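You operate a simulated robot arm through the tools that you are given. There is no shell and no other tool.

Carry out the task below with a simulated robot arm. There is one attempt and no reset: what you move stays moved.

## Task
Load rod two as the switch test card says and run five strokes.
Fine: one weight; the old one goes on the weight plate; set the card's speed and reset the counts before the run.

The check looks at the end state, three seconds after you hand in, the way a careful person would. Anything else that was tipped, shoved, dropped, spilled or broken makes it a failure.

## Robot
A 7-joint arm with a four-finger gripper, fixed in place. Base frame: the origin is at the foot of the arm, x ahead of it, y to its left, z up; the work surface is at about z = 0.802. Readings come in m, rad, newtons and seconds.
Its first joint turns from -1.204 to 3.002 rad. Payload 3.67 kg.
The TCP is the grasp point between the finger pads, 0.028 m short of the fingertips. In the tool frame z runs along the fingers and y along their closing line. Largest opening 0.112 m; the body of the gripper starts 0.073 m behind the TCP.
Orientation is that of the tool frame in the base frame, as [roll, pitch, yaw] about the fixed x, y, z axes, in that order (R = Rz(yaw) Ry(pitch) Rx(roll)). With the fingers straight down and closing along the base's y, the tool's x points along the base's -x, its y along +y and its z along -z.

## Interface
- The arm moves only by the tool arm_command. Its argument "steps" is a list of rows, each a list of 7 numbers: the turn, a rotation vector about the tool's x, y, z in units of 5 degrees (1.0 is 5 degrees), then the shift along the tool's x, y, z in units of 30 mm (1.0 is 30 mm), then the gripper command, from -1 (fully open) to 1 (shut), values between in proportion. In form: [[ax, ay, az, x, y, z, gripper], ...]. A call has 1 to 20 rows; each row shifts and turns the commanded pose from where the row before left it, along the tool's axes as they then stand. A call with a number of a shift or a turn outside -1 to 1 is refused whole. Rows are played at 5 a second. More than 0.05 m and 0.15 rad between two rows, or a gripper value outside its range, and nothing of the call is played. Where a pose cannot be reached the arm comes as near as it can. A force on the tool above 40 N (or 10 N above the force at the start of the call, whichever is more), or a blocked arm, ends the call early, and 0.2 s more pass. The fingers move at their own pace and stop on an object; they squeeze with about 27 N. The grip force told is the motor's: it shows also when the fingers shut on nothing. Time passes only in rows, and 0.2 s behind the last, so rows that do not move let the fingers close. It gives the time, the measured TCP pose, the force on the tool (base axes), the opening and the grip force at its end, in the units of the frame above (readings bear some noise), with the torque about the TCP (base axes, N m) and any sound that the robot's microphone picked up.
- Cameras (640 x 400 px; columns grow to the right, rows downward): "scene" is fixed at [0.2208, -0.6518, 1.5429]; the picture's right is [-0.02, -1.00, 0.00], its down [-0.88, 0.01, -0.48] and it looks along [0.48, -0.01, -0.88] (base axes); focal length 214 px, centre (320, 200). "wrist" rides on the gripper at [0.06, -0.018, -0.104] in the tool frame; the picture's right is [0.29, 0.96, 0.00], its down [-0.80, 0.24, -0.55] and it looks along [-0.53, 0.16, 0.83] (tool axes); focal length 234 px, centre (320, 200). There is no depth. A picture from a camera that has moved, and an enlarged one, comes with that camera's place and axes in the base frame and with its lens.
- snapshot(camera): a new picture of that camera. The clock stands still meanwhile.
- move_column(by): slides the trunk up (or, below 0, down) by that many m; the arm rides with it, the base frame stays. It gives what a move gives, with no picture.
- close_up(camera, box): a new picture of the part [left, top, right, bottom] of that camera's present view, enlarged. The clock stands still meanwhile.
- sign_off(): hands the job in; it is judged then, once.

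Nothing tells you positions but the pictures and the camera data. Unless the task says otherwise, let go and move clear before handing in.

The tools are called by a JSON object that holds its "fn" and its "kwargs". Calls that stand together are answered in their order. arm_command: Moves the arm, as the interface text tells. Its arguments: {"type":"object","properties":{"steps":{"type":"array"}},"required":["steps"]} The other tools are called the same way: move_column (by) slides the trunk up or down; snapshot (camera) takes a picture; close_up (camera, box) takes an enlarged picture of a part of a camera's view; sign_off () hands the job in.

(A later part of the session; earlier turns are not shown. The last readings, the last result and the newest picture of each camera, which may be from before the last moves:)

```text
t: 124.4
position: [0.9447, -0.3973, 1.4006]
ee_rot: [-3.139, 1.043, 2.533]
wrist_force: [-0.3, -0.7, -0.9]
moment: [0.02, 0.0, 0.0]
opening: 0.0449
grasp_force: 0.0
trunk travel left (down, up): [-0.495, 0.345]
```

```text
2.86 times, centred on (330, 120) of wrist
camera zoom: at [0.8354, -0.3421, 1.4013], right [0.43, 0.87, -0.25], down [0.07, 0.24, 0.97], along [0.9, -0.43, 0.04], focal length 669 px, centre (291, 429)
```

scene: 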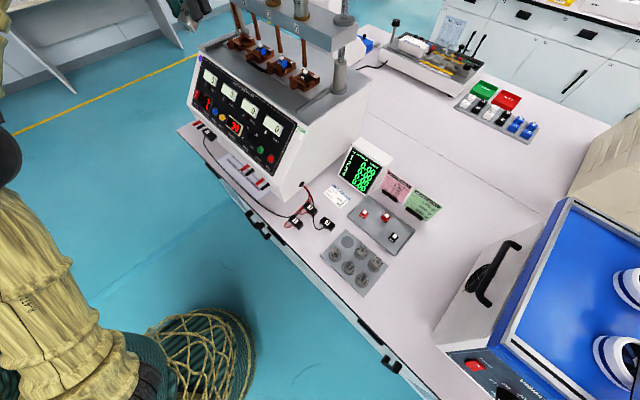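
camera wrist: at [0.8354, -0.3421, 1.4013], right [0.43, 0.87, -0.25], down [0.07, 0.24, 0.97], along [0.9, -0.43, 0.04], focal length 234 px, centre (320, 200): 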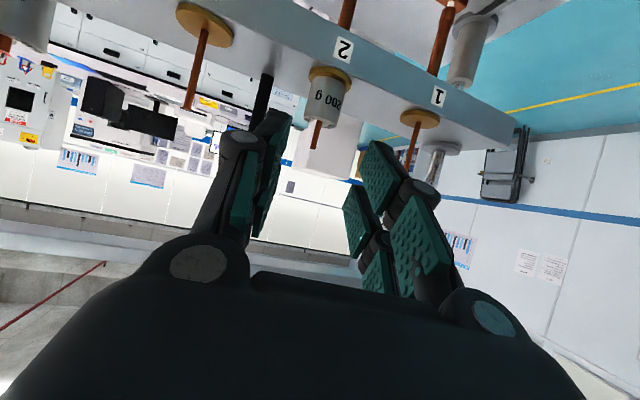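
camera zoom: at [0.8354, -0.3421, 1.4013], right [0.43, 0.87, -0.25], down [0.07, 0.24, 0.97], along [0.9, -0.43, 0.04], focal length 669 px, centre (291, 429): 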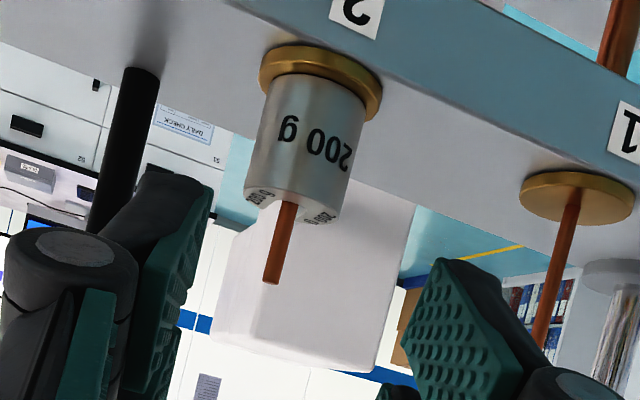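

Rod 2 now carries exactly one 200 g weight. Next is the panel: speed knob, RESET and START. I'll retreat and turn the tool down to get a close view of the panel.

{"fn": "arm_command", "kwargs": {"steps": [[0, 0, 0, 0, 0, -1, 0.2], [0, 0, 0, 0, 0, -1, 0.2], [0, 0, 0, 0, 0, -1, 0.2], [0, 1, 0, 0, 0, -0.5, 0.2], [0, 1, 0, 0, 0, -0.5, 0.2], [0, 1, 0, 0, 0, -0.5, 0.2], [0, 1, 0, 0, 0, 0, 0.2], [0, 1, 0, 0, 0, 0, 0.2], [0, 1, 0, 0, 0, 0, 0.2], [0, 1, 0, 0, 0, 0, 0.2], [0, 1, 0, 0, 0, 0, 0.2], [0, 1, 0, 0, 0, 0, 0.2], [0, 1, 0, 0, 0, 0, 0.2], [0, 0, 0, 0, 0, 0, 0.2]]}}

{"fn": "snapshot", "kwargs": {"camera": "wrist"}}

```text
t: 127.4
position: [0.8187, -0.3232, 1.4243]
ee_rot: [-3.137, 0.26, 2.538]
wrist_force: [0.1, 0.7, -0.1]
moment: [0.04, 0.01, 0.0]
opening: 0.0447
grasp_force: 0.0
out of reach, approached as far as the arm can: row 9, 10, 11, 12, 13
trunk travel left (down, up): [-0.495, 0.345]
```

```text
taken
camera wrist: at [0.7388, -0.2881, 1.5089], right [0.32, 0.95, -0.08], down [0.66, -0.16, 0.74], along [0.69, -0.28, -0.67], focal length 234 px, centre (320, 200)
```

wrist: 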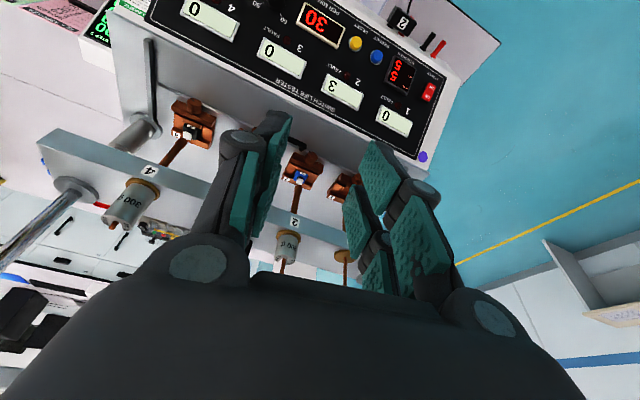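

{"fn": "arm_command", "kwargs": {"steps": [[0, 0, 0, 0.752, -0.405, 0.7, 0.2], [0, 0, 0, 0.752, -0.405, 0.7, 0.2], [0, 0, 0, 0.752, -0.405, 0.7, 0.2], [0, 0, 0, 0.752, -0.405, 0.7, 0.2], [0, 0, 0, 0.752, -0.405, 0.7, 0.2], [0, 0, 0, 0.752, -0.405, 0.7, 0.2], [0, 0, 0, 0, 0, 0, 0.2]]}}

{"fn": "snapshot", "kwargs": {"camera": "wrist"}}

{"fn": "snapshot", "kwargs": {"camera": "scene"}}

```text
t: 129.0
position: [0.7516, -0.408, 1.2981]
ee_rot: [-3.139, 0.261, 2.534]
wrist_force: [0.5, -0.7, -0.5]
moment: [0.0, 0.01, 0.0]
opening: 0.0447
grasp_force: 0.1
out of reach, approached as far as the arm can: row 1, 2, 3, 4, 5, 6
trunk travel left (down, up): [-0.495, 0.345]
```

```text
taken
camera wrist: at [0.6719, -0.373, 1.3832], right [0.32, 0.94, -0.08], down [0.65, -0.16, 0.74], along [0.69, -0.29, -0.67], focal length 234 px, centre (320, 200)
```

wrist: 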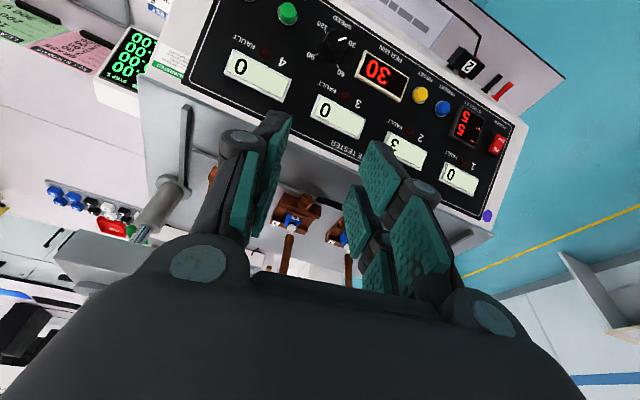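

```text
taken
```

scene: 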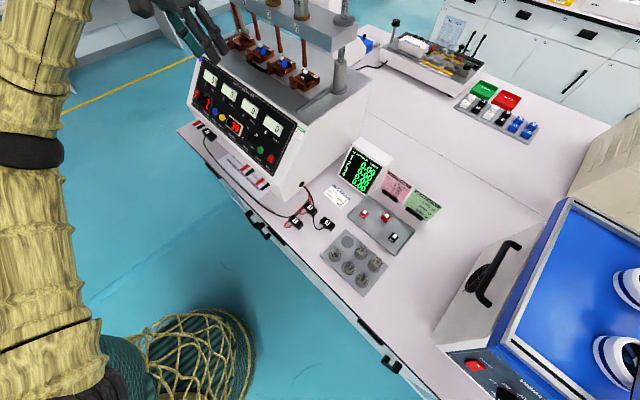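

{"fn": "close_up", "kwargs": {"camera": "wrist", "box": [190, 0, 540, 220]}}

{"fn": "close_up", "kwargs": {"camera": "wrist", "box": [270, 0, 470, 130]}}

```text
1.82 times, centred on (365, 110) of wrist
camera zoom: at [0.6719, -0.373, 1.3832], right [0.32, 0.94, -0.08], down [0.65, -0.16, 0.74], along [0.69, -0.29, -0.67], focal length 426 px, centre (238, 364)
```

zoom: 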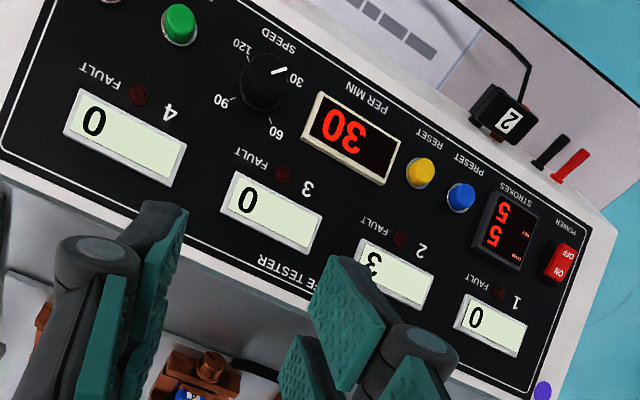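

```text
3.08 times, centred on (370, 65) of wrist
camera zoom: at [0.6719, -0.373, 1.3832], right [0.32, 0.94, -0.08], down [0.65, -0.16, 0.74], along [0.69, -0.29, -0.67], focal length 720 px, centre (166, 615)
```

zoom: 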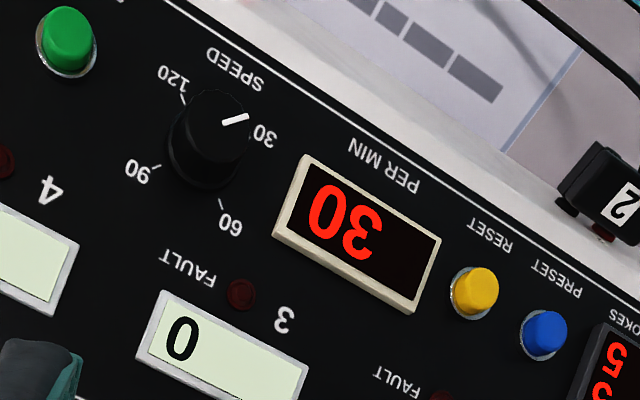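

The view is clear: the knob must turn 90° clockwise from 30 to 60, and plug 2 is in its socket. By triangulation the knob base is near (0.769, -0.418, 1.00), RESET near (0.872, -0.303, 0.996) and START near (0.710, -0.463, 0.999). The panel slopes about 55°. I'll move down toward it and test my freedom of motion.

{"fn": "arm_command", "kwargs": {"steps": [[0, 0, 0, 0.26, 0, 0.97, 0.2], [0, 0, 0, 0.26, 0, 0.97, 0.2], [0, 0, 0, 0, 0, 0, 0.2]]}}

{"fn": "snapshot", "kwargs": {"camera": "scene"}}

```text
t: 129.8
position: [0.7552, -0.4161, 1.2397]
ee_rot: [-3.138, 0.26, 2.533]
wrist_force: [0.7, -0.5, -0.5]
moment: [-0.01, 0.0, -0.04]
opening: 0.0452
grasp_force: 0.0
out of reach, approached as far as the arm can: row 1, 2
trunk travel left (down, up): [-0.495, 0.345]
```

```text
taken
```

scene: 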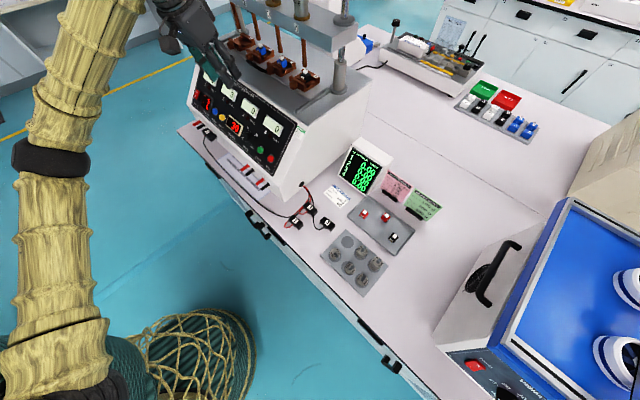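

The arm is close to a joint limit at this relative height. Reaching downward from a higher trunk worked well at the plate, so I'll raise the trunk and lower the arm by the same amount here.

{"fn": "move_column", "kwargs": {"by": 0.3}}

{"fn": "arm_command", "kwargs": {"steps": [[0, 0, 0, 0.26, 0, 0.97, 0.2], [0, 0, 0, 0.26, 0, 0.97, 0.2], [0, 0, 0, 0.26, 0, 0.97, 0.2], [0, 0, 0, 0.26, 0, 0.97, 0.2], [0, 0, 0, 0.26, 0, 0.97, 0.2], [0, 0, 0, 0.26, 0, 0.97, 0.2], [0, 0, 0, 0.26, 0, 0.97, 0.2], [0, 0, 0, 0.26, 0, 0.97, 0.2], [0, 0, 0, 0, 0, 0, 0.2]]}}

{"fn": "snapshot", "kwargs": {"camera": "scene"}}

```text
t: 132.8
position: [0.7547, -0.4154, 1.5393]
ee_rot: [-3.14, 0.258, 2.534]
wrist_force: [-0.4, -0.1, 0.3]
moment: [-0.02, 0.0, -0.02]
opening: 0.0447
grasp_force: 0.0
trunk travel left (down, up): [-0.795, 0.045]
```

```text
t: 134.8
position: [0.7567, -0.4226, 1.299]
ee_rot: [-3.138, 0.259, 2.531]
wrist_force: [-0.4, 0.3, -0.3]
moment: [0.01, -0.03, 0.01]
opening: 0.0448
grasp_force: 0.1
out of reach, approached as far as the arm can: row 2, 4
trunk travel left (down, up): [-0.795, 0.045]
```

```text
taken
```

scene: 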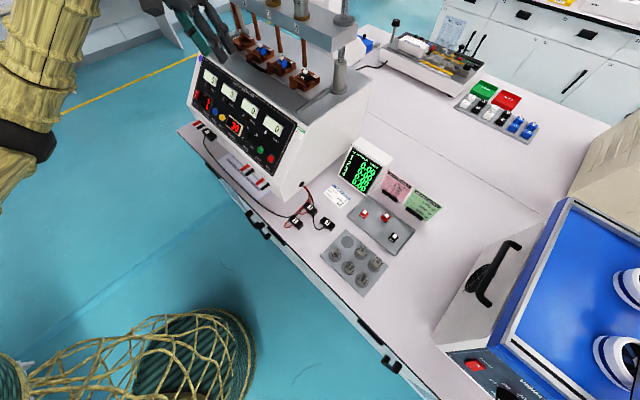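

At this lower relative height the flags have stopped. I'll test sideways and backward freedom.

{"fn": "arm_command", "kwargs": {"steps": [[0, 0, 0, 0.9, 0.5, -0.2, 0.2], [0, 0, 0, 0.9, 0.5, -0.2, 0.2], [0, 0, 0, 0, 0.8, 0, 0.2], [0, 0, 0, 0, 0, 0, 0.2]]}}

```text
t: 135.8
position: [0.7757, -0.4053, 1.2926]
ee_rot: [-3.139, 0.261, 2.533]
wrist_force: [-0.3, -0.3, -0.3]
moment: [0.03, -0.01, -0.01]
opening: 0.0445
grasp_force: 0.2
out of reach, approached as far as the arm can: row 1, 2, 3
trunk travel left (down, up): [-0.795, 0.045]
```

The limit seems tied to the elbow having swung out to one side. Since no weight is held now, I can move to open space by the plate and roll the gripper 180° about its own axis, which may pull the elbow up to a better posture.

{"fn": "arm_command", "kwargs": {"steps": [[0, 0, 0, 0.17, -0.984, -0.043, 0.2], [0, 0, 0, 0.17, -0.984, -0.043, 0.2], [0, 0, 0, 0.17, -0.984, -0.043, 0.2], [0, 0, 0, 0.17, -0.984, -0.043, 0.2], [0, 0, 0, 0.17, -0.984, -0.043, 0.2], [0, 0, 0, 0.17, -0.984, -0.043, 0.2], [0, 0, 0, 0.17, -0.984, -0.043, 0.2], [0, 0, 0, 0.17, -0.984, -0.043, 0.2], [0, 0, 0, 0.17, -0.984, -0.043, 0.2], [0, 0, 0, 0.17, -0.984, -0.043, 0.2], [0, 0, 0, 0.17, -0.984, -0.043, 0.2], [0, 0, 0, 0.17, -0.984, -0.043, 0.2], [0, 0, 0, 0.17, -0.984, -0.043, 0.2], [0, 0, 0, 0, 0, 0, 0.2]]}}

{"fn": "snapshot", "kwargs": {"camera": "scene"}}

```text
t: 138.8
position: [0.5021, -0.6793, 1.2943]
ee_rot: [-3.138, 0.257, 2.534]
wrist_force: [0.5, 0.5, -0.4]
moment: [-0.02, 0.01, 0.01]
opening: 0.0449
grasp_force: 0.1
trunk travel left (down, up): [-0.795, 0.045]
```

```text
taken
```

scene: 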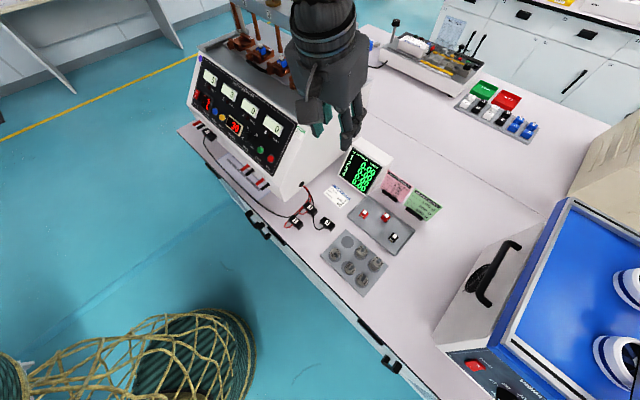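

{"fn": "arm_command", "kwargs": {"steps": [[0, 0, 1, 0, 0, 0, 0.2], [0, 0, 1, 0, 0, 0, 0.2], [0, 0, 1, 0, 0, 0, 0.2], [0, 0, 1, 0, 0, 0, 0.2], [0, 0, 1, 0, 0, 0, 0.2], [0, 0, 1, 0, 0, 0, 0.2], [0, 0, 1, 0, 0, 0, 0.2], [0, 0, 1, 0, 0, 0, 0.2], [0, 0, 1, 0, 0, 0, 0.2], [0, 0, 1, 0, 0, 0, 0.2], [0, 0, 1, 0, 0, 0, 0.2], [0, 0, 1, 0, 0, 0, 0.2], [0, 0, 1, 0, 0, 0, 0.2], [0, 0, 1, 0, 0, 0, 0.2], [0, 0, 1, 0, 0, 0, 0.2], [0, 0, 1, 0, 0, 0, 0.2], [0, 0, 1, 0, 0, 0, 0.2], [0, 0, 1, 0, 0, 0, 0.2], [0, 0, 0, 0, 0, 0, 0.2]]}}

{"fn": "snapshot", "kwargs": {"camera": "scene"}}

```text
t: 142.8
position: [0.501, -0.6799, 1.2924]
ee_rot: [2.907, 0.11, 1.385]
wrist_force: [0.1, 0.0, 0.3]
moment: [-0.04, 0.0, 0.03]
opening: 0.0447
grasp_force: 0.0
out of reach, approached as far as the arm can: row 14, 15, 16, 17, 18
trunk travel left (down, up): [-0.795, 0.045]
```

```text
taken
```

scene: 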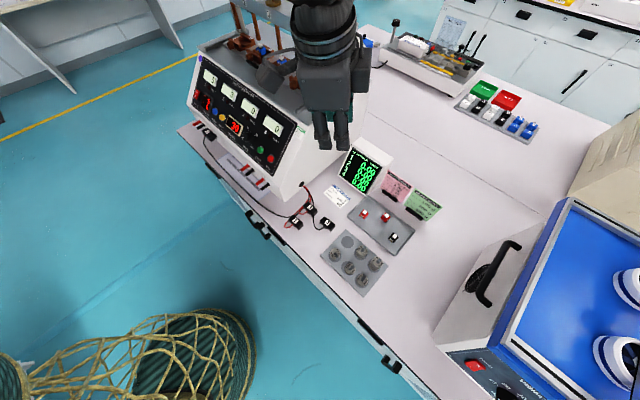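

The roll has a limit about 66° one way. I'll turn back the other way and test how far that goes.

{"fn": "arm_command", "kwargs": {"steps": [[0, 0, -1, 0, 0, 0, 0.2], [0, 0, -1, 0, 0, 0, 0.2], [0, 0, -1, 0, 0, 0, 0.2], [0, 0, -1, 0, 0, 0, 0.2], [0, 0, -1, 0, 0, 0, 0.2], [0, 0, -1, 0, 0, 0, 0.2], [0, 0, -1, 0, 0, 0, 0.2], [0, 0, -1, 0, 0, 0, 0.2], [0, 0, -1, 0, 0, 0, 0.2], [0, 0, -1, 0, 0, 0, 0.2], [0, 0, -1, 0, 0, 0, 0.2], [0, 0, -1, 0, 0, 0, 0.2], [0, 0, -1, 0, 0, 0, 0.2], [0, 0, -1, 0, 0, 0, 0.2], [0, 0, -1, 0, 0, 0, 0.2], [0, 0, -1, 0, 0, 0, 0.2], [0, 0, -1, 0, 0, 0, 0.2], [0, 0, -1, 0, 0, 0, 0.2], [0, 0, -1, 0, 0, 0, 0.2], [0, 0, -1, 0, 0, 0, 0.2]]}}

{"fn": "arm_command", "kwargs": {"steps": [[0, 0, -1, 0, 0, 0, 0.2], [0, 0, -1, 0, 0, 0, 0.2], [0, 0, -1, 0, 0, 0, 0.2], [0, 0, -1, 0, 0, 0, 0.2], [0, 0, -1, 0, 0, 0, 0.2], [0, 0, -1, 0, 0, 0, 0.2], [0, 0, -1, 0, 0, 0, 0.2], [0, 0, -1, 0, 0, 0, 0.2], [0, 0, -1, 0, 0, 0, 0.2], [0, 0, -1, 0, 0, 0, 0.2], [0, 0, -1, 0, 0, 0, 0.2], [0, 0, -1, 0, 0, 0, 0.2], [0, 0, -1, 0, 0, 0, 0.2], [0, 0, -1, 0, 0, 0, 0.2], [0, 0, -1, 0, 0, 0, 0.2], [0, 0, -1, 0, 0, 0, 0.2], [0, 0, 0, 0, 0, 0, 0.2]]}}

```text
t: 147.0
position: [0.5015, -0.6803, 1.2929]
ee_rot: [-2.989, 0.21, -3.124]
wrist_force: [0.7, -0.3, 0.0]
moment: [-0.02, -0.04, 0.01]
opening: 0.0449
grasp_force: 0.0
trunk travel left (down, up): [-0.795, 0.045]
```

```text
t: 150.6
position: [0.5008, -0.6793, 1.2912]
ee_rot: [-2.908, -0.109, -1.756]
wrist_force: [-0.6, 0.2, -0.3]
moment: [-0.03, 0.01, 0.01]
opening: 0.0449
grasp_force: 0.1
trunk travel left (down, up): [-0.795, 0.045]
```

Rolling the other way is free. I'll set the gripper to the panel-facing orientation with a quarter roll here in open space: tool along the panel normal, fingers opening up and down the panel.

{"fn": "arm_command", "kwargs": {"steps": [[0.6987, 0.2651, 0.5901, 0, 0, 0, 0.2], [0.6987, 0.2651, 0.5901, 0, 0, 0, 0.2], [0.6987, 0.2651, 0.5901, 0, 0, 0, 0.2], [0.6987, 0.2651, 0.5901, 0, 0, 0, 0.2], [0.6987, 0.2651, 0.5901, 0, 0, 0, 0.2], [0.6987, 0.2651, 0.5901, 0, 0, 0, 0.2], [0.6987, 0.2651, 0.5901, 0, 0, 0, 0.2], [0.6987, 0.2651, 0.5901, 0, 0, 0, 0.2], [0.6987, 0.2651, 0.5901, 0, 0, 0, 0.2], [0.6987, 0.2651, 0.5901, 0, 0, 0, 0.2], [0.6987, 0.2651, 0.5901, 0, 0, 0, 0.2], [0, 0, 0, 0, 0, 0, 0.2]]}}

{"fn": "snapshot", "kwargs": {"camera": "wrist"}}

```text
t: 153.2
position: [0.5007, -0.6808, 1.2928]
ee_rot: [-2.178, -0.003, -2.358]
wrist_force: [0.3, 0.0, 1.0]
moment: [0.0, 0.01, -0.02]
opening: 0.0446
grasp_force: 0.1
trunk travel left (down, up): [-0.795, 0.045]
```

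```text
taken
camera wrist: at [0.4053, -0.6682, 1.3661], right [-0.59, 0.18, -0.79], down [0.15, 0.98, 0.12], along [0.79, -0.04, -0.61], focal length 234 px, centre (320, 200)
```

wrist: 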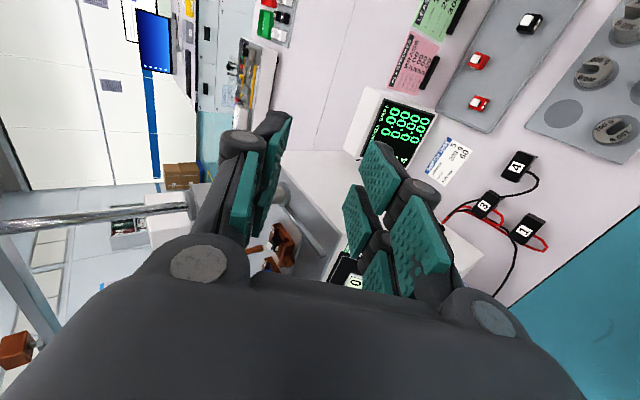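

Orientation achieved with no flags. I'll move along the front of the tester to a point out in front of the knob, staying high for now.

{"fn": "arm_command", "kwargs": {"steps": [[0, 0, 0, 0, 0.57, -0.82, 0.2], [0, 0, 0, 0, 0.57, -0.82, 0.2], [0, 0, 0, -0.95, 0, 0, 0.2], [0, 0, 0, -0.95, 0, 0, 0.2], [0, 0, 0, -0.95, 0, 0, 0.2], [0, 0, 0, -0.95, 0, 0, 0.2], [0, 0, 0, -0.95, 0, 0, 0.2], [0, 0, 0, -0.95, 0, 0, 0.2], [0, 0, 0, -0.95, 0, 0, 0.2], [0, 0, 0, -0.95, 0, 0, 0.2], [0, 0, 0, -0.95, 0, 0, 0.2], [0, 0, 0, -0.95, 0, 0, 0.2], [0, 0, 0, 0, 0, 0, 0.2]]}}

{"fn": "snapshot", "kwargs": {"camera": "wrist"}}

```text
t: 155.0
position: [0.5373, -0.5441, 1.1839]
ee_rot: [-2.35, -0.092, -2.411]
wrist_force: [0.1, 0.3, 0.3]
moment: [-0.01, 0.0, -0.02]
opening: 0.0448
grasp_force: 0.0
trunk travel left (down, up): [-0.795, 0.045]
stopped in row 9: the arm was blocked; the commanded pose is now the measured one
```

```text
taken
camera wrist: at [0.4584, -0.5323, 1.2743], right [-0.71, 0.27, -0.65], down [0.23, 0.96, 0.14], along [0.67, -0.05, -0.74], focal length 234 px, centre (320, 200)
```

wrist: 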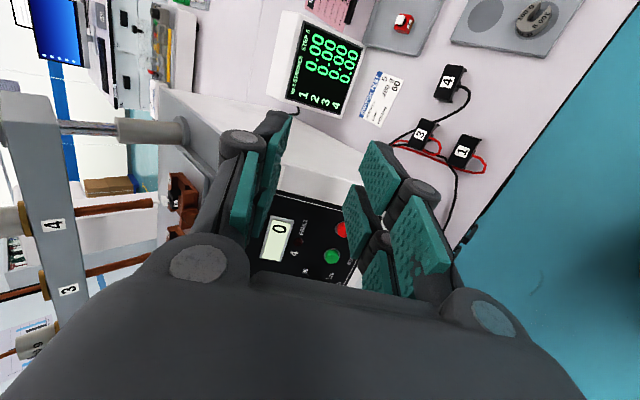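

The same limit shows up here, so it concerns how far the arm is folded, not the roll. With the trunk low and the arm relatively high, as in my first pass, the region in front of the panel was reachable. I'll return via the starting pose and come in that way.

{"fn": "arm_command", "kwargs": {"steps": [[0, 0, 0, 0.1, -0.787, -0.777, 0.2], [0, 0, 0, 0.1, -0.787, -0.777, 0.2], [0, 0, 0, 0.1, -0.787, -0.777, 0.2], [0, 0, 0, 0.1, -0.787, -0.777, 0.2], [-0.6949, 0.1815, 0.641, 0, 0, 0, 0.2], [-0.6949, 0.1815, 0.641, 0, 0, 0, 0.2], [-0.6949, 0.1815, 0.641, 0, 0, 0, 0.2], [-0.6949, 0.1815, 0.641, 0, 0, 0, 0.2], [-0.6949, 0.1815, 0.641, 0, 0, 0, 0.2], [-0.6949, 0.1815, 0.641, 0, 0, 0, 0.2], [-0.6949, 0.1815, 0.641, 0, 0, 0, 0.2], [-0.6949, 0.1815, 0.641, 0, 0, 0, 0.2], [-0.6949, 0.1815, 0.641, 0, 0, 0, 0.2], [-0.6949, 0.1815, 0.641, 0, 0, 0, 0.2], [-0.6949, 0.1815, 0.641, 0, 0, 0, 0.2], [-0.6949, 0.1815, 0.641, 0, 0, 0, 0.2], [-0.6949, 0.1815, 0.641, 0, 0, 0, 0.2], [0, 0, 0, -0.8, -0.8, 0, 0.2], [0, 0, 0, -0.8, -0.8, 0, 0.2], [0, 0, 0, -0.8, -0.3, 0, 0.2]]}}

```text
t: 159.2
position: [0.6112, -0.6002, 1.3183]
ee_rot: [-3.138, 0.003, 3.141]
wrist_force: [0.1, -0.2, 0.8]
moment: [0.0, 0.03, 0.03]
opening: 0.0452
grasp_force: 0.0
trunk travel left (down, up): [-0.795, 0.045]
```

{"fn": "arm_command", "kwargs": {"steps": [[0, 0, 0, -0.2, -0.1, -1, 0.2], [0, 0, 0, -0.2, -0.1, -1, 0.2], [0, 0, 0, -0.2, -0.1, -1, 0.2], [0, 0, 0, -0.15, -0.1, -1, 0.2], [0, 0, 0, 0, 0, -1, 0.2], [0, 0, 0, 0, 0, -1, 0.2], [0, 0, 0, 0, 0, -1, 0.2], [0, 0, 0, 0, 0, -1, 0.2], [0, 0, 0, 0, 0, -1, 0.2]]}}

{"fn": "move_column", "kwargs": {"by": -0.23}}

{"fn": "arm_command", "kwargs": {"steps": [[0, 0, 0, 0, 0, -1, 0.2], [0, 0, 0, 0, 0, -1, 0.2], [0, 0, 0, 0, 0, -1, 0.2], [0, 0, 0, 0, 0, -1, 0.2], [0, 0, 0, 0, 0, -1, 0.2], [0, 0, 0, 0, 0, -1, 0.2], [0, 0, 0, 0, 0, -0.65, 0.2], [0, 0, 0, 0, 0, 0, 0.2]]}}

{"fn": "snapshot", "kwargs": {"camera": "scene"}}

```text
t: 161.2
position: [0.6307, -0.6101, 1.5897]
ee_rot: [-3.137, 0.003, -3.14]
wrist_force: [-0.5, -0.1, 0.2]
moment: [0.03, -0.03, 0.02]
opening: 0.0446
grasp_force: 0.0
trunk travel left (down, up): [-0.795, 0.045]
```

```text
t: 163.6
position: [0.6314, -0.6111, 1.3582]
ee_rot: [-3.136, 0.005, -3.14]
wrist_force: [0.2, 0.3, 0.8]
moment: [0.01, 0.01, -0.01]
opening: 0.0449
grasp_force: 0.0
trunk travel left (down, up): [-0.565, 0.275]
```

```text
t: 165.4
position: [0.6299, -0.6112, 1.5586]
ee_rot: [-3.138, 0.003, -3.14]
wrist_force: [-0.1, -0.2, 0.1]
moment: [-0.05, 0.02, -0.01]
opening: 0.045
grasp_force: 0.0
trunk travel left (down, up): [-0.565, 0.275]
```

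```text
taken
```

scene: 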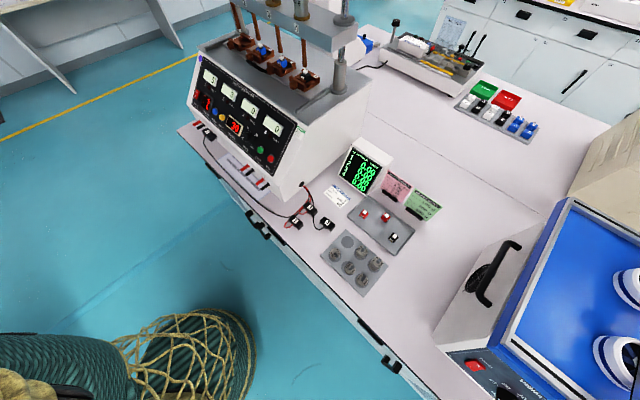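

Back near the starting pose. Now I'll move left and out to a spot in front of the panel, staying high, and set the panel-facing orientation there.

{"fn": "arm_command", "kwargs": {"steps": [[0, 0, 0, 0, 1, 0, 0.2], [0, 0, 0, 0, 1, 0, 0.2], [0, 0, 0, -0.3, 1, 0, 0.2], [0, 0, 0, -0.6, 1, 0, 0.2], [0, 0, 0, -0.7, 1, 0, 0.2], [0, 0, 0, -0.7, 1, 0, 0.2], [0, 0, 0, -0.7, 1, 0, 0.2], [0, 0, 0, -0.7, 1, 0, 0.2], [0, 0, 0, 0, 0, 0, 0.2]]}}

{"fn": "arm_command", "kwargs": {"steps": [[0.6314, -0.2615, -0.7186, 0, 0, 0, 0.2], [0.6314, -0.2615, -0.7186, 0, 0, 0, 0.2], [0.6314, -0.2615, -0.7186, 0, 0, 0, 0.2], [0.6314, -0.2615, -0.7186, 0, 0, 0, 0.2], [0.6314, -0.2615, -0.7186, 0, 0, 0, 0.2], [0.6314, -0.2615, -0.7186, 0, 0, 0, 0.2], [0.6314, -0.2615, -0.7186, 0, 0, 0, 0.2], [0.6314, -0.2615, -0.7186, 0, 0, 0, 0.2], [0.6314, -0.2615, -0.7186, 0, 0, 0, 0.2], [0.6314, -0.2615, -0.7186, 0, 0, 0, 0.2], [0.6314, -0.2615, -0.7186, 0, 0, 0, 0.2], [0.6314, -0.2615, -0.7186, 0, 0, 0, 0.2], [0, 0, 0, 0, 0, 0, 0.2]]}}

{"fn": "snapshot", "kwargs": {"camera": "wrist"}}

```text
t: 167.4
position: [0.7412, -0.3704, 1.5579]
ee_rot: [-3.136, 0.004, 3.141]
wrist_force: [-0.2, 0.1, 0.6]
moment: [0.01, -0.02, 0.01]
opening: 0.0448
grasp_force: 0.0
trunk travel left (down, up): [-0.565, 0.275]
```

```text
t: 170.2
position: [0.7415, -0.3704, 1.5567]
ee_rot: [-2.436, 0.001, -2.353]
wrist_force: [0.0, -0.4, -0.2]
moment: [-0.01, -0.01, -0.02]
opening: 0.0451
grasp_force: 0.0
trunk travel left (down, up): [-0.565, 0.275]
```

```text
taken
camera wrist: at [0.6611, -0.3736, 1.6481], right [-0.72, 0.31, -0.62], down [0.18, 0.95, 0.27], along [0.67, 0.08, -0.74], focal length 234 px, centre (320, 200)
```

wrist: 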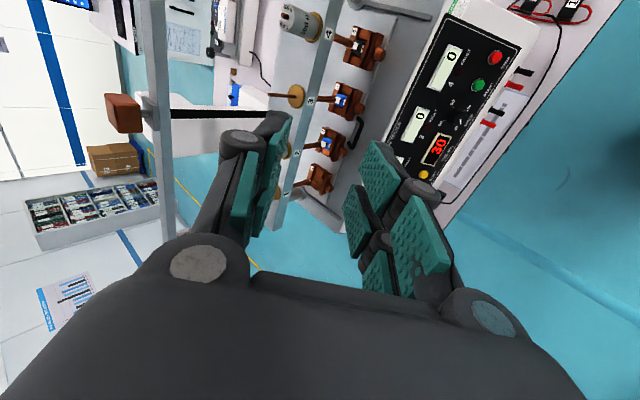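

That worked perfectly with no limits. I'll add 15° more tilt to face the panel squarely and see if it holds here.

{"fn": "arm_command", "kwargs": {"steps": [[1, 0, 0, 0, 0, 0, 0.2], [1, 0, 0, 0, 0, 0, 0.2], [1, 0, 0, 0, 0, 0, 0.2], [0, 0, 0, 0, 0, 0, 0.2]]}}

```text
t: 171.4
position: [0.7325, -0.4196, 1.5492]
ee_rot: [-2.236, 0.078, -2.369]
wrist_force: [0.4, -1.1, 0.3]
moment: [0.03, -0.01, 0.01]
opening: 0.0447
grasp_force: 0.0
trunk travel left (down, up): [-0.565, 0.275]
stopped in row 4: the arm was blocked; the commanded pose is now the measured one
```

About 40° tilt is the practical maximum here, which is enough. For the knob I want the fingers to open along the panel's row direction with the camera on top, so I'll roll the tool to that orientation.

{"fn": "arm_command", "kwargs": {"steps": [[-0.1144, -0.0736, -0.9337, 0, 0, 0, 0.2], [-0.1144, -0.0736, -0.9337, 0, 0, 0, 0.2], [-0.1144, -0.0736, -0.9337, 0, 0, 0, 0.2], [-0.1144, -0.0736, -0.9337, 0, 0, 0, 0.2], [-0.1144, -0.0736, -0.9337, 0, 0, 0, 0.2], [-0.1144, -0.0736, -0.9337, 0, 0, 0, 0.2], [-0.1144, -0.0736, -0.9337, 0, 0, 0, 0.2], [-0.1144, -0.0736, -0.9337, 0, 0, 0, 0.2], [-0.1144, -0.0736, -0.9337, 0, 0, 0, 0.2], [-0.1144, -0.0736, -0.9337, 0, 0, 0, 0.2], [-0.1144, -0.0736, -0.9337, 0, 0, 0, 0.2], [-0.1144, -0.0736, -0.9337, 0, 0, 0, 0.2], [-0.1144, -0.0736, -0.9337, 0, 0, 0, 0.2], [-0.1144, -0.0736, -0.9337, 0, 0, 0, 0.2], [-0.1144, -0.0736, -0.9337, 0, 0, 0, 0.2], [-0.1144, -0.0736, -0.9337, 0, 0, 0, 0.2], [-0.1144, -0.0736, -0.9337, 0, 0, 0, 0.2], [-0.1144, -0.0736, -0.9337, 0, 0, 0, 0.2], [-0.1144, -0.0736, -0.9337, 0, 0, 0, 0.2], [-0.1144, -0.0736, -0.9337, 0, 0, 0, 0.2]]}}

{"fn": "snapshot", "kwargs": {"camera": "wrist"}}

```text
t: 175.6
position: [0.7328, -0.4184, 1.5498]
ee_rot: [3.138, -0.702, -0.781]
wrist_force: [0.0, 0.3, 0.4]
moment: [-0.01, -0.05, 0.0]
opening: 0.0445
grasp_force: 0.0
trunk travel left (down, up): [-0.565, 0.275]
```

```text
taken
camera wrist: at [0.7308, -0.3888, 1.6683], right [-0.52, -0.83, 0.19], down [-0.85, 0.51, -0.09], along [-0.02, -0.21, -0.98], focal length 234 px, centre (320, 200)
```

wrist: 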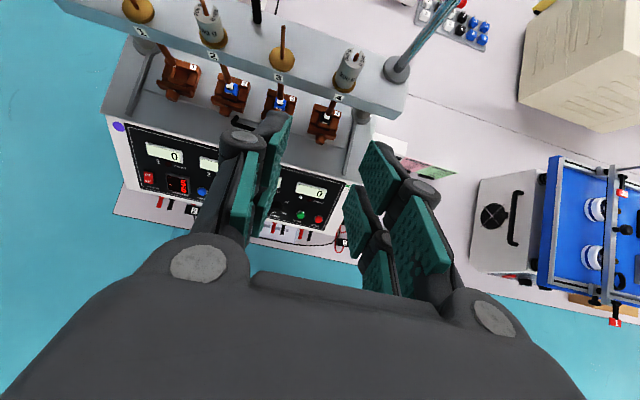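

Excellent: the camera now sits above the tool and shows the whole panel upright. I'll lower the trunk to bring the fingers down in front of the panel.

{"fn": "move_column", "kwargs": {"by": -0.4}}

{"fn": "snapshot", "kwargs": {"camera": "wrist"}}

{"fn": "snapshot", "kwargs": {"camera": "scene"}}

```text
t: 179.4
position: [0.7335, -0.4175, 1.1501]
ee_rot: [3.138, -0.703, -0.781]
wrist_force: [0.7, 0.0, 0.2]
moment: [0.01, -0.01, -0.01]
opening: 0.0448
grasp_force: 0.1
trunk travel left (down, up): [-0.165, 0.675]
```

```text
taken
camera wrist: at [0.7306, -0.3882, 1.2687], right [-0.52, -0.83, 0.19], down [-0.85, 0.51, -0.09], along [-0.02, -0.21, -0.98], focal length 234 px, centre (320, 200)
```

wrist: 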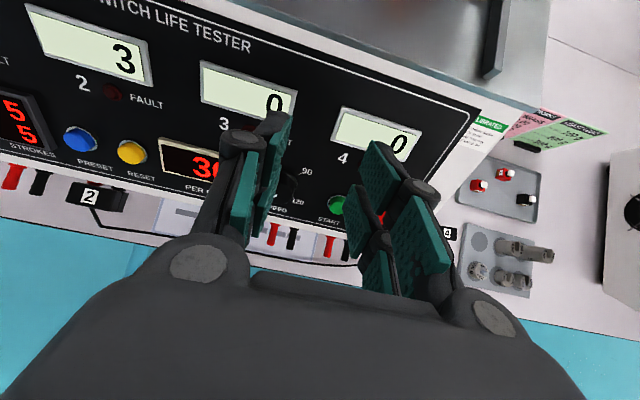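

```text
taken
```

scene: 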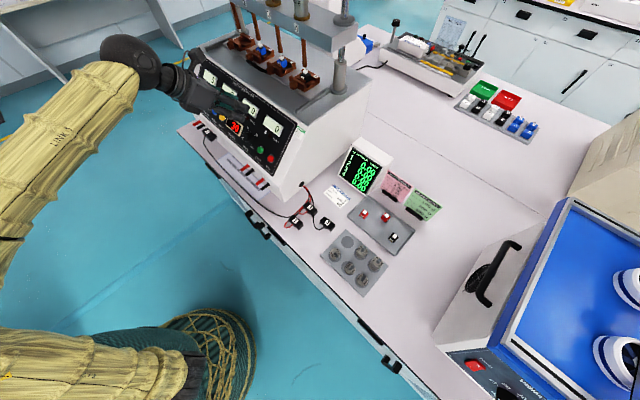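

Great view from here. I'll zoom in on the knob and the RESET area to refine their positions.

{"fn": "close_up", "kwargs": {"camera": "wrist", "box": [220, 130, 380, 240]}}

{"fn": "close_up", "kwargs": {"camera": "wrist", "box": [0, 60, 230, 220]}}

```text
3.64 times, centred on (300, 185) of wrist
camera zoom: at [0.7306, -0.3882, 1.2687], right [-0.52, -0.83, 0.19], down [-0.85, 0.51, -0.09], along [-0.02, -0.21, -0.98], focal length 852 px, centre (393, 254)
```

zoom: 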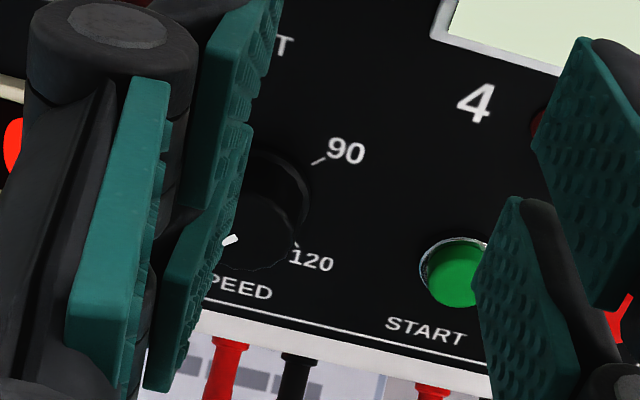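

```text
2.50 times, centred on (115, 140) of wrist
camera zoom: at [0.7306, -0.3882, 1.2687], right [-0.52, -0.83, 0.19], down [-0.85, 0.51, -0.09], along [-0.02, -0.21, -0.98], focal length 585 px, centre (832, 350)
```

zoom: 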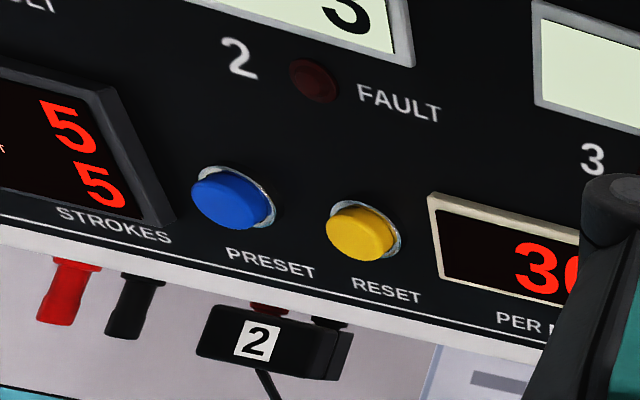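

The knob is to the left of the fingers' centre. I'll shift over it and come closer, then re-measure.

{"fn": "arm_command", "kwargs": {"steps": [[0, 0, 0, -0.55, -0.41, 0.625, 0.1], [0, 0, 0, -0.55, -0.41, 0.625, 0.1], [0, 0, 0, 0, 0, 0, 0.1]]}}

{"fn": "snapshot", "kwargs": {"camera": "wrist"}}

{"fn": "close_up", "kwargs": {"camera": "wrist", "box": [230, 120, 410, 240]}}

```text
t: 180.2
position: [0.7495, -0.3973, 1.1012]
ee_rot: [3.138, -0.704, -0.783]
wrist_force: [-0.2, 0.8, -0.2]
moment: [-0.01, -0.03, -0.03]
opening: 0.0504
grasp_force: 0.1
trunk travel left (down, up): [-0.165, 0.675]
```

```text
taken
camera wrist: at [0.7474, -0.3691, 1.2191], right [-0.52, -0.83, 0.19], down [-0.85, 0.51, -0.09], along [-0.02, -0.21, -0.98], focal length 234 px, centre (320, 200)
```

wrist: 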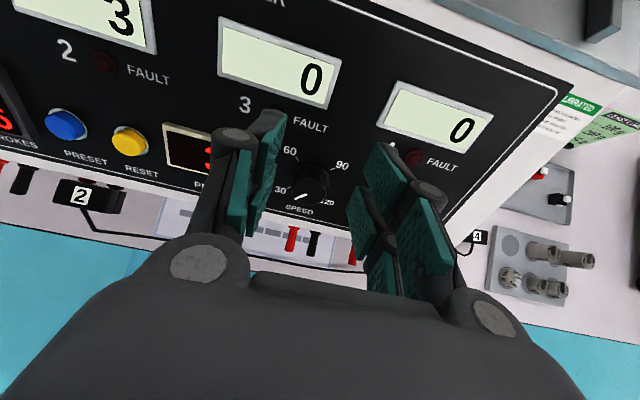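

```text
3.33 times, centred on (320, 180) of wrist
camera zoom: at [0.7474, -0.3691, 1.2191], right [-0.52, -0.83, 0.19], down [-0.85, 0.51, -0.09], along [-0.02, -0.21, -0.98], focal length 781 px, centre (320, 267)
```

zoom: 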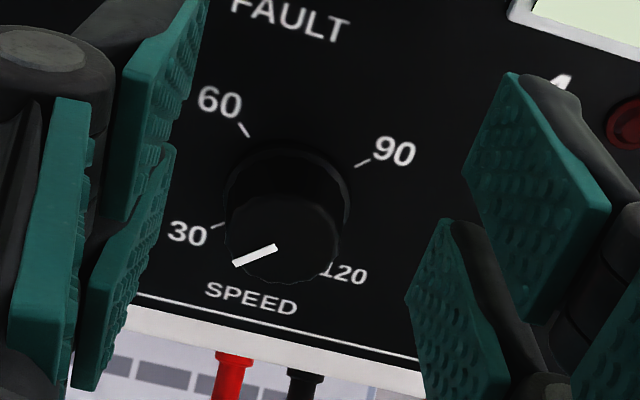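

The knob is now clearly visible between the fingers: base radius about 18 mm, height about 19 mm, ticks exactly 90° apart. I'll move in most of the way so the fingers straddle it.

{"fn": "arm_command", "kwargs": {"steps": [[0, 0, 0, -0.4, 0.07, 0.45, 0.1], [0, 0, 0, -0.4, 0.07, 0.45, 0.1], [0, 0, 0, -0.4, 0, 0.45, 0.1], [0, 0, 0, 0, 0, 0, 0.1]]}}

{"fn": "snapshot", "kwargs": {"camera": "wrist"}}

{"fn": "close_up", "kwargs": {"camera": "wrist", "box": [230, 120, 410, 240]}}

```text
t: 181.2
position: [0.7446, -0.4002, 1.0464]
ee_rot: [3.139, -0.703, -0.783]
wrist_force: [-0.7, 0.5, -0.2]
moment: [0.03, -0.01, 0.0]
opening: 0.0504
grasp_force: 0.0
trunk travel left (down, up): [-0.165, 0.675]
```

```text
taken
camera wrist: at [0.743, -0.3708, 1.1653], right [-0.52, -0.83, 0.19], down [-0.85, 0.51, -0.09], along [-0.02, -0.21, -0.98], focal length 234 px, centre (320, 200)
```

wrist: 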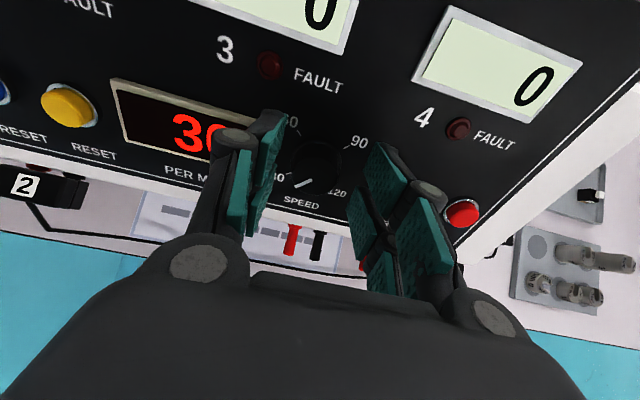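

```text
3.33 times, centred on (320, 180) of wrist
camera zoom: at [0.743, -0.3708, 1.1653], right [-0.52, -0.83, 0.19], down [-0.85, 0.51, -0.09], along [-0.02, -0.21, -0.98], focal length 781 px, centre (320, 267)
```

zoom: 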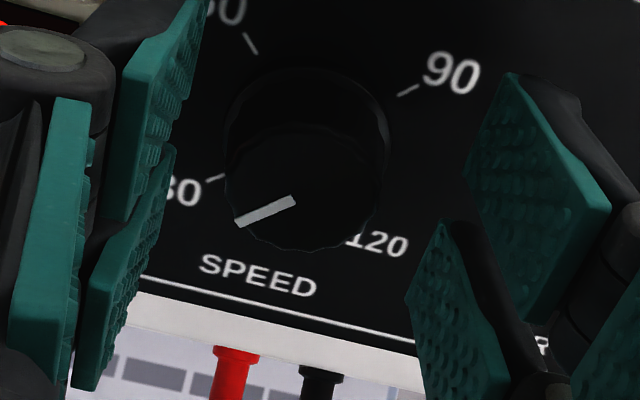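

Centred well. I'll go in the last bit so the fingertips reach around the knob without touching the panel.

{"fn": "arm_command", "kwargs": {"steps": [[0, 0, 0, -0.2, 0, 0.28, 0.1], [0, 0, 0, -0.19, 0, 0.27, 0.1], [0, 0, 0, 0, 0, 0, 0.1]]}}

{"fn": "close_up", "kwargs": {"camera": "wrist", "box": [230, 100, 410, 220]}}

```text
t: 182.0
position: [0.7459, -0.4008, 1.0255]
ee_rot: [3.137, -0.703, -0.781]
wrist_force: [1.0, 0.1, 1.2]
moment: [-0.02, 0.02, 0.01]
opening: 0.0508
grasp_force: 0.0
trunk travel left (down, up): [-0.165, 0.675]
```

```text
3.33 times, centred on (320, 160) of wrist
camera zoom: at [0.7439, -0.3723, 1.1439], right [-0.52, -0.83, 0.19], down [-0.85, 0.51, -0.09], along [-0.02, -0.21, -0.98], focal length 781 px, centre (320, 333)
```

zoom: 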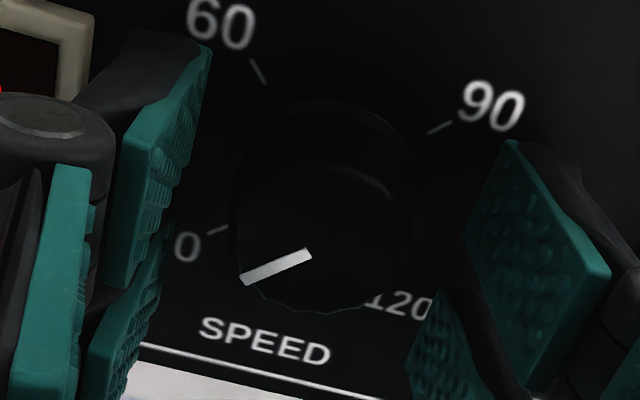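

The fingers straddle the knob with no contact. I'll narrow the opening slightly and pre-rotate the gripper 45° counter-clockwise about the knob's axis before gripping.

{"fn": "arm_command", "kwargs": {"steps": [[0, 0, 0, 0, 0, 0, 0.25], [-0.257, 0, -0.965, 0, -0.0225, 0, 0.25], [-0.257, 0, -0.965, 0, -0.0225, 0, 0.25], [-0.257, 0, -0.965, 0, -0.0225, 0, 0.25], [-0.257, 0, -0.965, 0, -0.0225, 0, 0.25], [0, 0, 0, 0, 0, 0, 0.25]]}}

{"fn": "close_up", "kwargs": {"camera": "wrist", "box": [230, 100, 410, 220]}}

```text
t: 183.4
position: [0.7481, -0.4016, 1.026]
ee_rot: [2.782, -0.641, -0.356]
wrist_force: [1.3, 0.1, -0.3]
moment: [0.0, 0.03, 0.0]
opening: 0.0418
grasp_force: 0.0
trunk travel left (down, up): [-0.165, 0.675]
```

```text
3.33 times, centred on (320, 160) of wrist
camera zoom: at [0.7612, -0.347, 1.1346], right [-0.28, -0.85, 0.44], down [-0.95, 0.32, 0.01], along [-0.15, -0.42, -0.9], focal length 781 px, centre (320, 333)
```

zoom: 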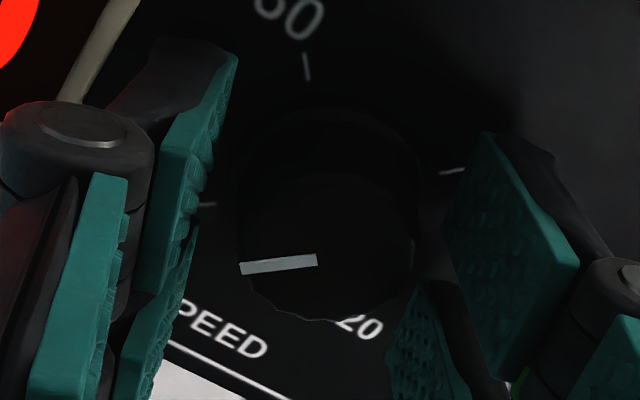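

{"fn": "arm_command", "kwargs": {"steps": [[-0.257, 0, -0.965, 0, -0.0225, 0, 0.25], [-0.257, 0, -0.965, 0, -0.0225, 0, 0.25], [-0.257, 0, -0.965, 0, -0.0225, 0, 0.25], [-0.257, 0, -0.965, 0, -0.0225, 0, 0.25], [-0.257, 0, -0.965, 0, -0.0225, 0, 0.25], [0, 0, 0, 0, 0, 0, 0.25]]}}

{"fn": "snapshot", "kwargs": {"camera": "wrist"}}

{"fn": "close_up", "kwargs": {"camera": "wrist", "box": [230, 100, 410, 220]}}

```text
t: 184.8
position: [0.7508, -0.3974, 1.0265]
ee_rot: [2.448, -0.425, 0.069]
wrist_force: [-0.4, 2.7, 4.5]
moment: [0.11, -0.18, 0.09]
opening: 0.0417
grasp_force: 0.1
trunk travel left (down, up): [-0.165, 0.675]
```

```text
taken
camera wrist: at [0.7706, -0.3145, 1.1122], right [0.06, -0.73, 0.68], down [-0.97, 0.1, 0.2], along [-0.22, -0.67, -0.71], focal length 234 px, centre (320, 200)
```

wrist: 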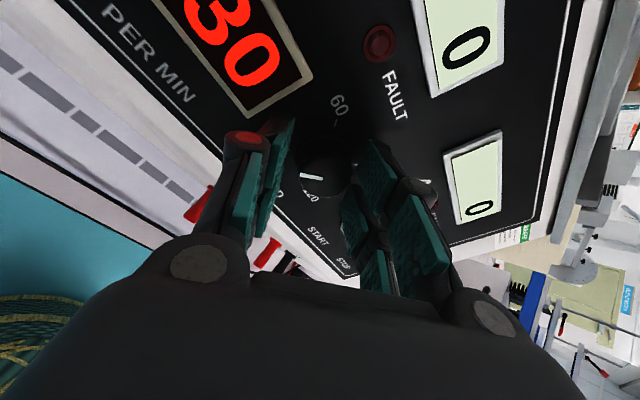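

```text
3.33 times, centred on (320, 160) of wrist
camera zoom: at [0.7706, -0.3145, 1.1122], right [0.06, -0.73, 0.68], down [-0.97, 0.1, 0.2], along [-0.22, -0.67, -0.71], focal length 781 px, centre (320, 333)
```

zoom: 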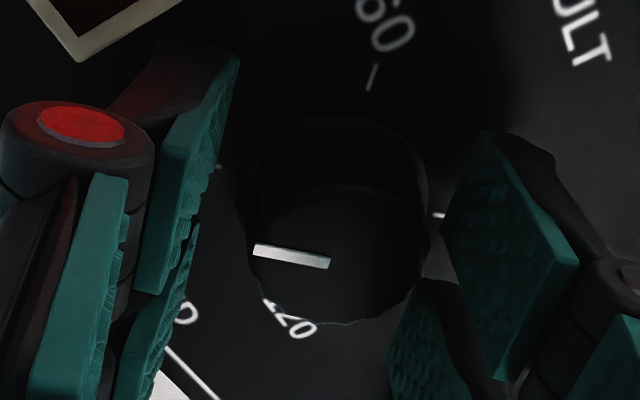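

Now rotated 45° ahead, with the speed display in view. I'll grip the knob and start turning clockwise, watching the reading.

{"fn": "arm_command", "kwargs": {"steps": [[0, 0, 0, 0, 0, 0, 0.5], [0, 0, 0, 0, 0, 0, 1], [0, 0, 0, 0, 0, 0, 1], [0.257, 0, 0.965, 0, 0.0225, 0, 1], [0.257, 0, 0.965, 0, 0.0225, 0, 1], [0.257, 0, 0.965, 0, 0.0225, 0, 1], [0, 0, 0, 0, 0, 0, 1]]}}

{"fn": "snapshot", "kwargs": {"camera": "wrist"}}

{"fn": "close_up", "kwargs": {"camera": "wrist", "box": [230, 100, 410, 220]}}

```text
t: 186.4
position: [0.7495, -0.3997, 1.0262]
ee_rot: [2.634, -0.571, -0.173]
wrist_force: [2.2, -11.4, 17.0]
moment: [-0.28, -0.12, -0.08]
opening: 0.0311
grasp_force: 44.9
trunk travel left (down, up): [-0.165, 0.675]
```

```text
taken
camera wrist: at [0.7662, -0.3348, 1.1276], right [-0.15, -0.82, 0.55], down [-0.97, 0.23, 0.07], along [-0.19, -0.52, -0.83], focal length 234 px, centre (320, 200)
```

wrist: 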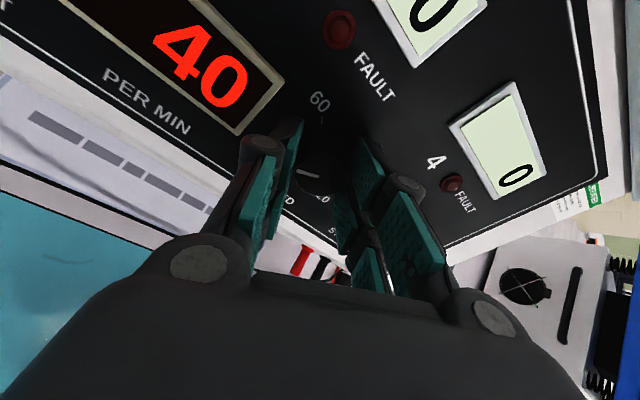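

```text
3.33 times, centred on (320, 160) of wrist
camera zoom: at [0.7662, -0.3348, 1.1276], right [-0.15, -0.82, 0.55], down [-0.97, 0.23, 0.07], along [-0.19, -0.52, -0.83], focal length 781 px, centre (320, 333)
```

zoom: 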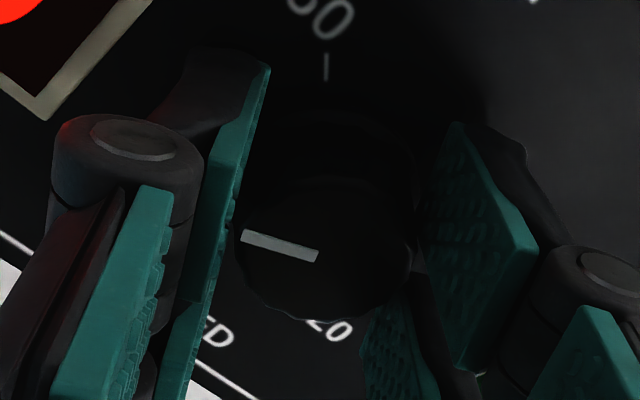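

The display went to 40, so the knob is turning. I'll continue in small steps.

{"fn": "arm_command", "kwargs": {"steps": [[0.257, 0, 0.965, 0, 0.0225, 0, 1], [0.257, 0, 0.965, 0, 0.0225, 0, 1], [0.257, 0, 0.965, 0, 0.0225, 0, 1], [0, 0, 0, 0, 0, 0, 1]]}}

{"fn": "snapshot", "kwargs": {"camera": "wrist"}}

{"fn": "close_up", "kwargs": {"camera": "wrist", "box": [230, 100, 410, 220]}}

```text
t: 187.4
position: [0.7479, -0.4015, 1.0269]
ee_rot: [2.866, -0.666, -0.46]
wrist_force: [2.1, -4.7, 10.2]
moment: [0.26, -0.09, 0.23]
opening: 0.0308
grasp_force: 44.6
trunk travel left (down, up): [-0.165, 0.675]
```

```text
taken
camera wrist: at [0.7578, -0.3539, 1.1379], right [-0.35, -0.86, 0.38], down [-0.93, 0.37, -0.02], along [-0.12, -0.36, -0.92], focal length 234 px, centre (320, 200)
```

wrist: 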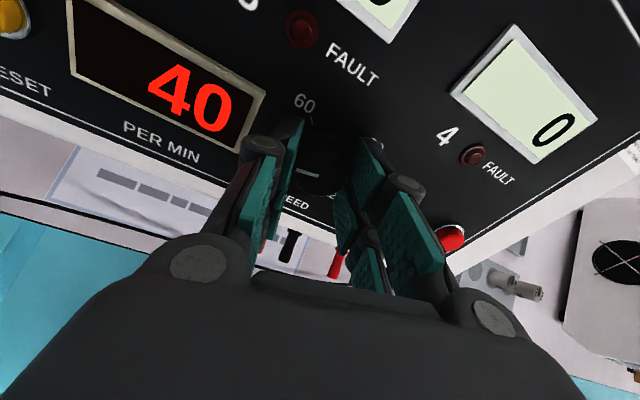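

```text
3.33 times, centred on (320, 160) of wrist
camera zoom: at [0.7578, -0.3539, 1.1379], right [-0.35, -0.86, 0.38], down [-0.93, 0.37, -0.02], along [-0.12, -0.36, -0.92], focal length 781 px, centre (320, 333)
```

zoom: 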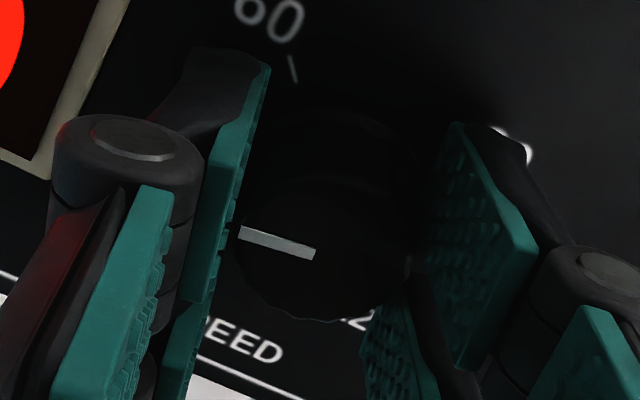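

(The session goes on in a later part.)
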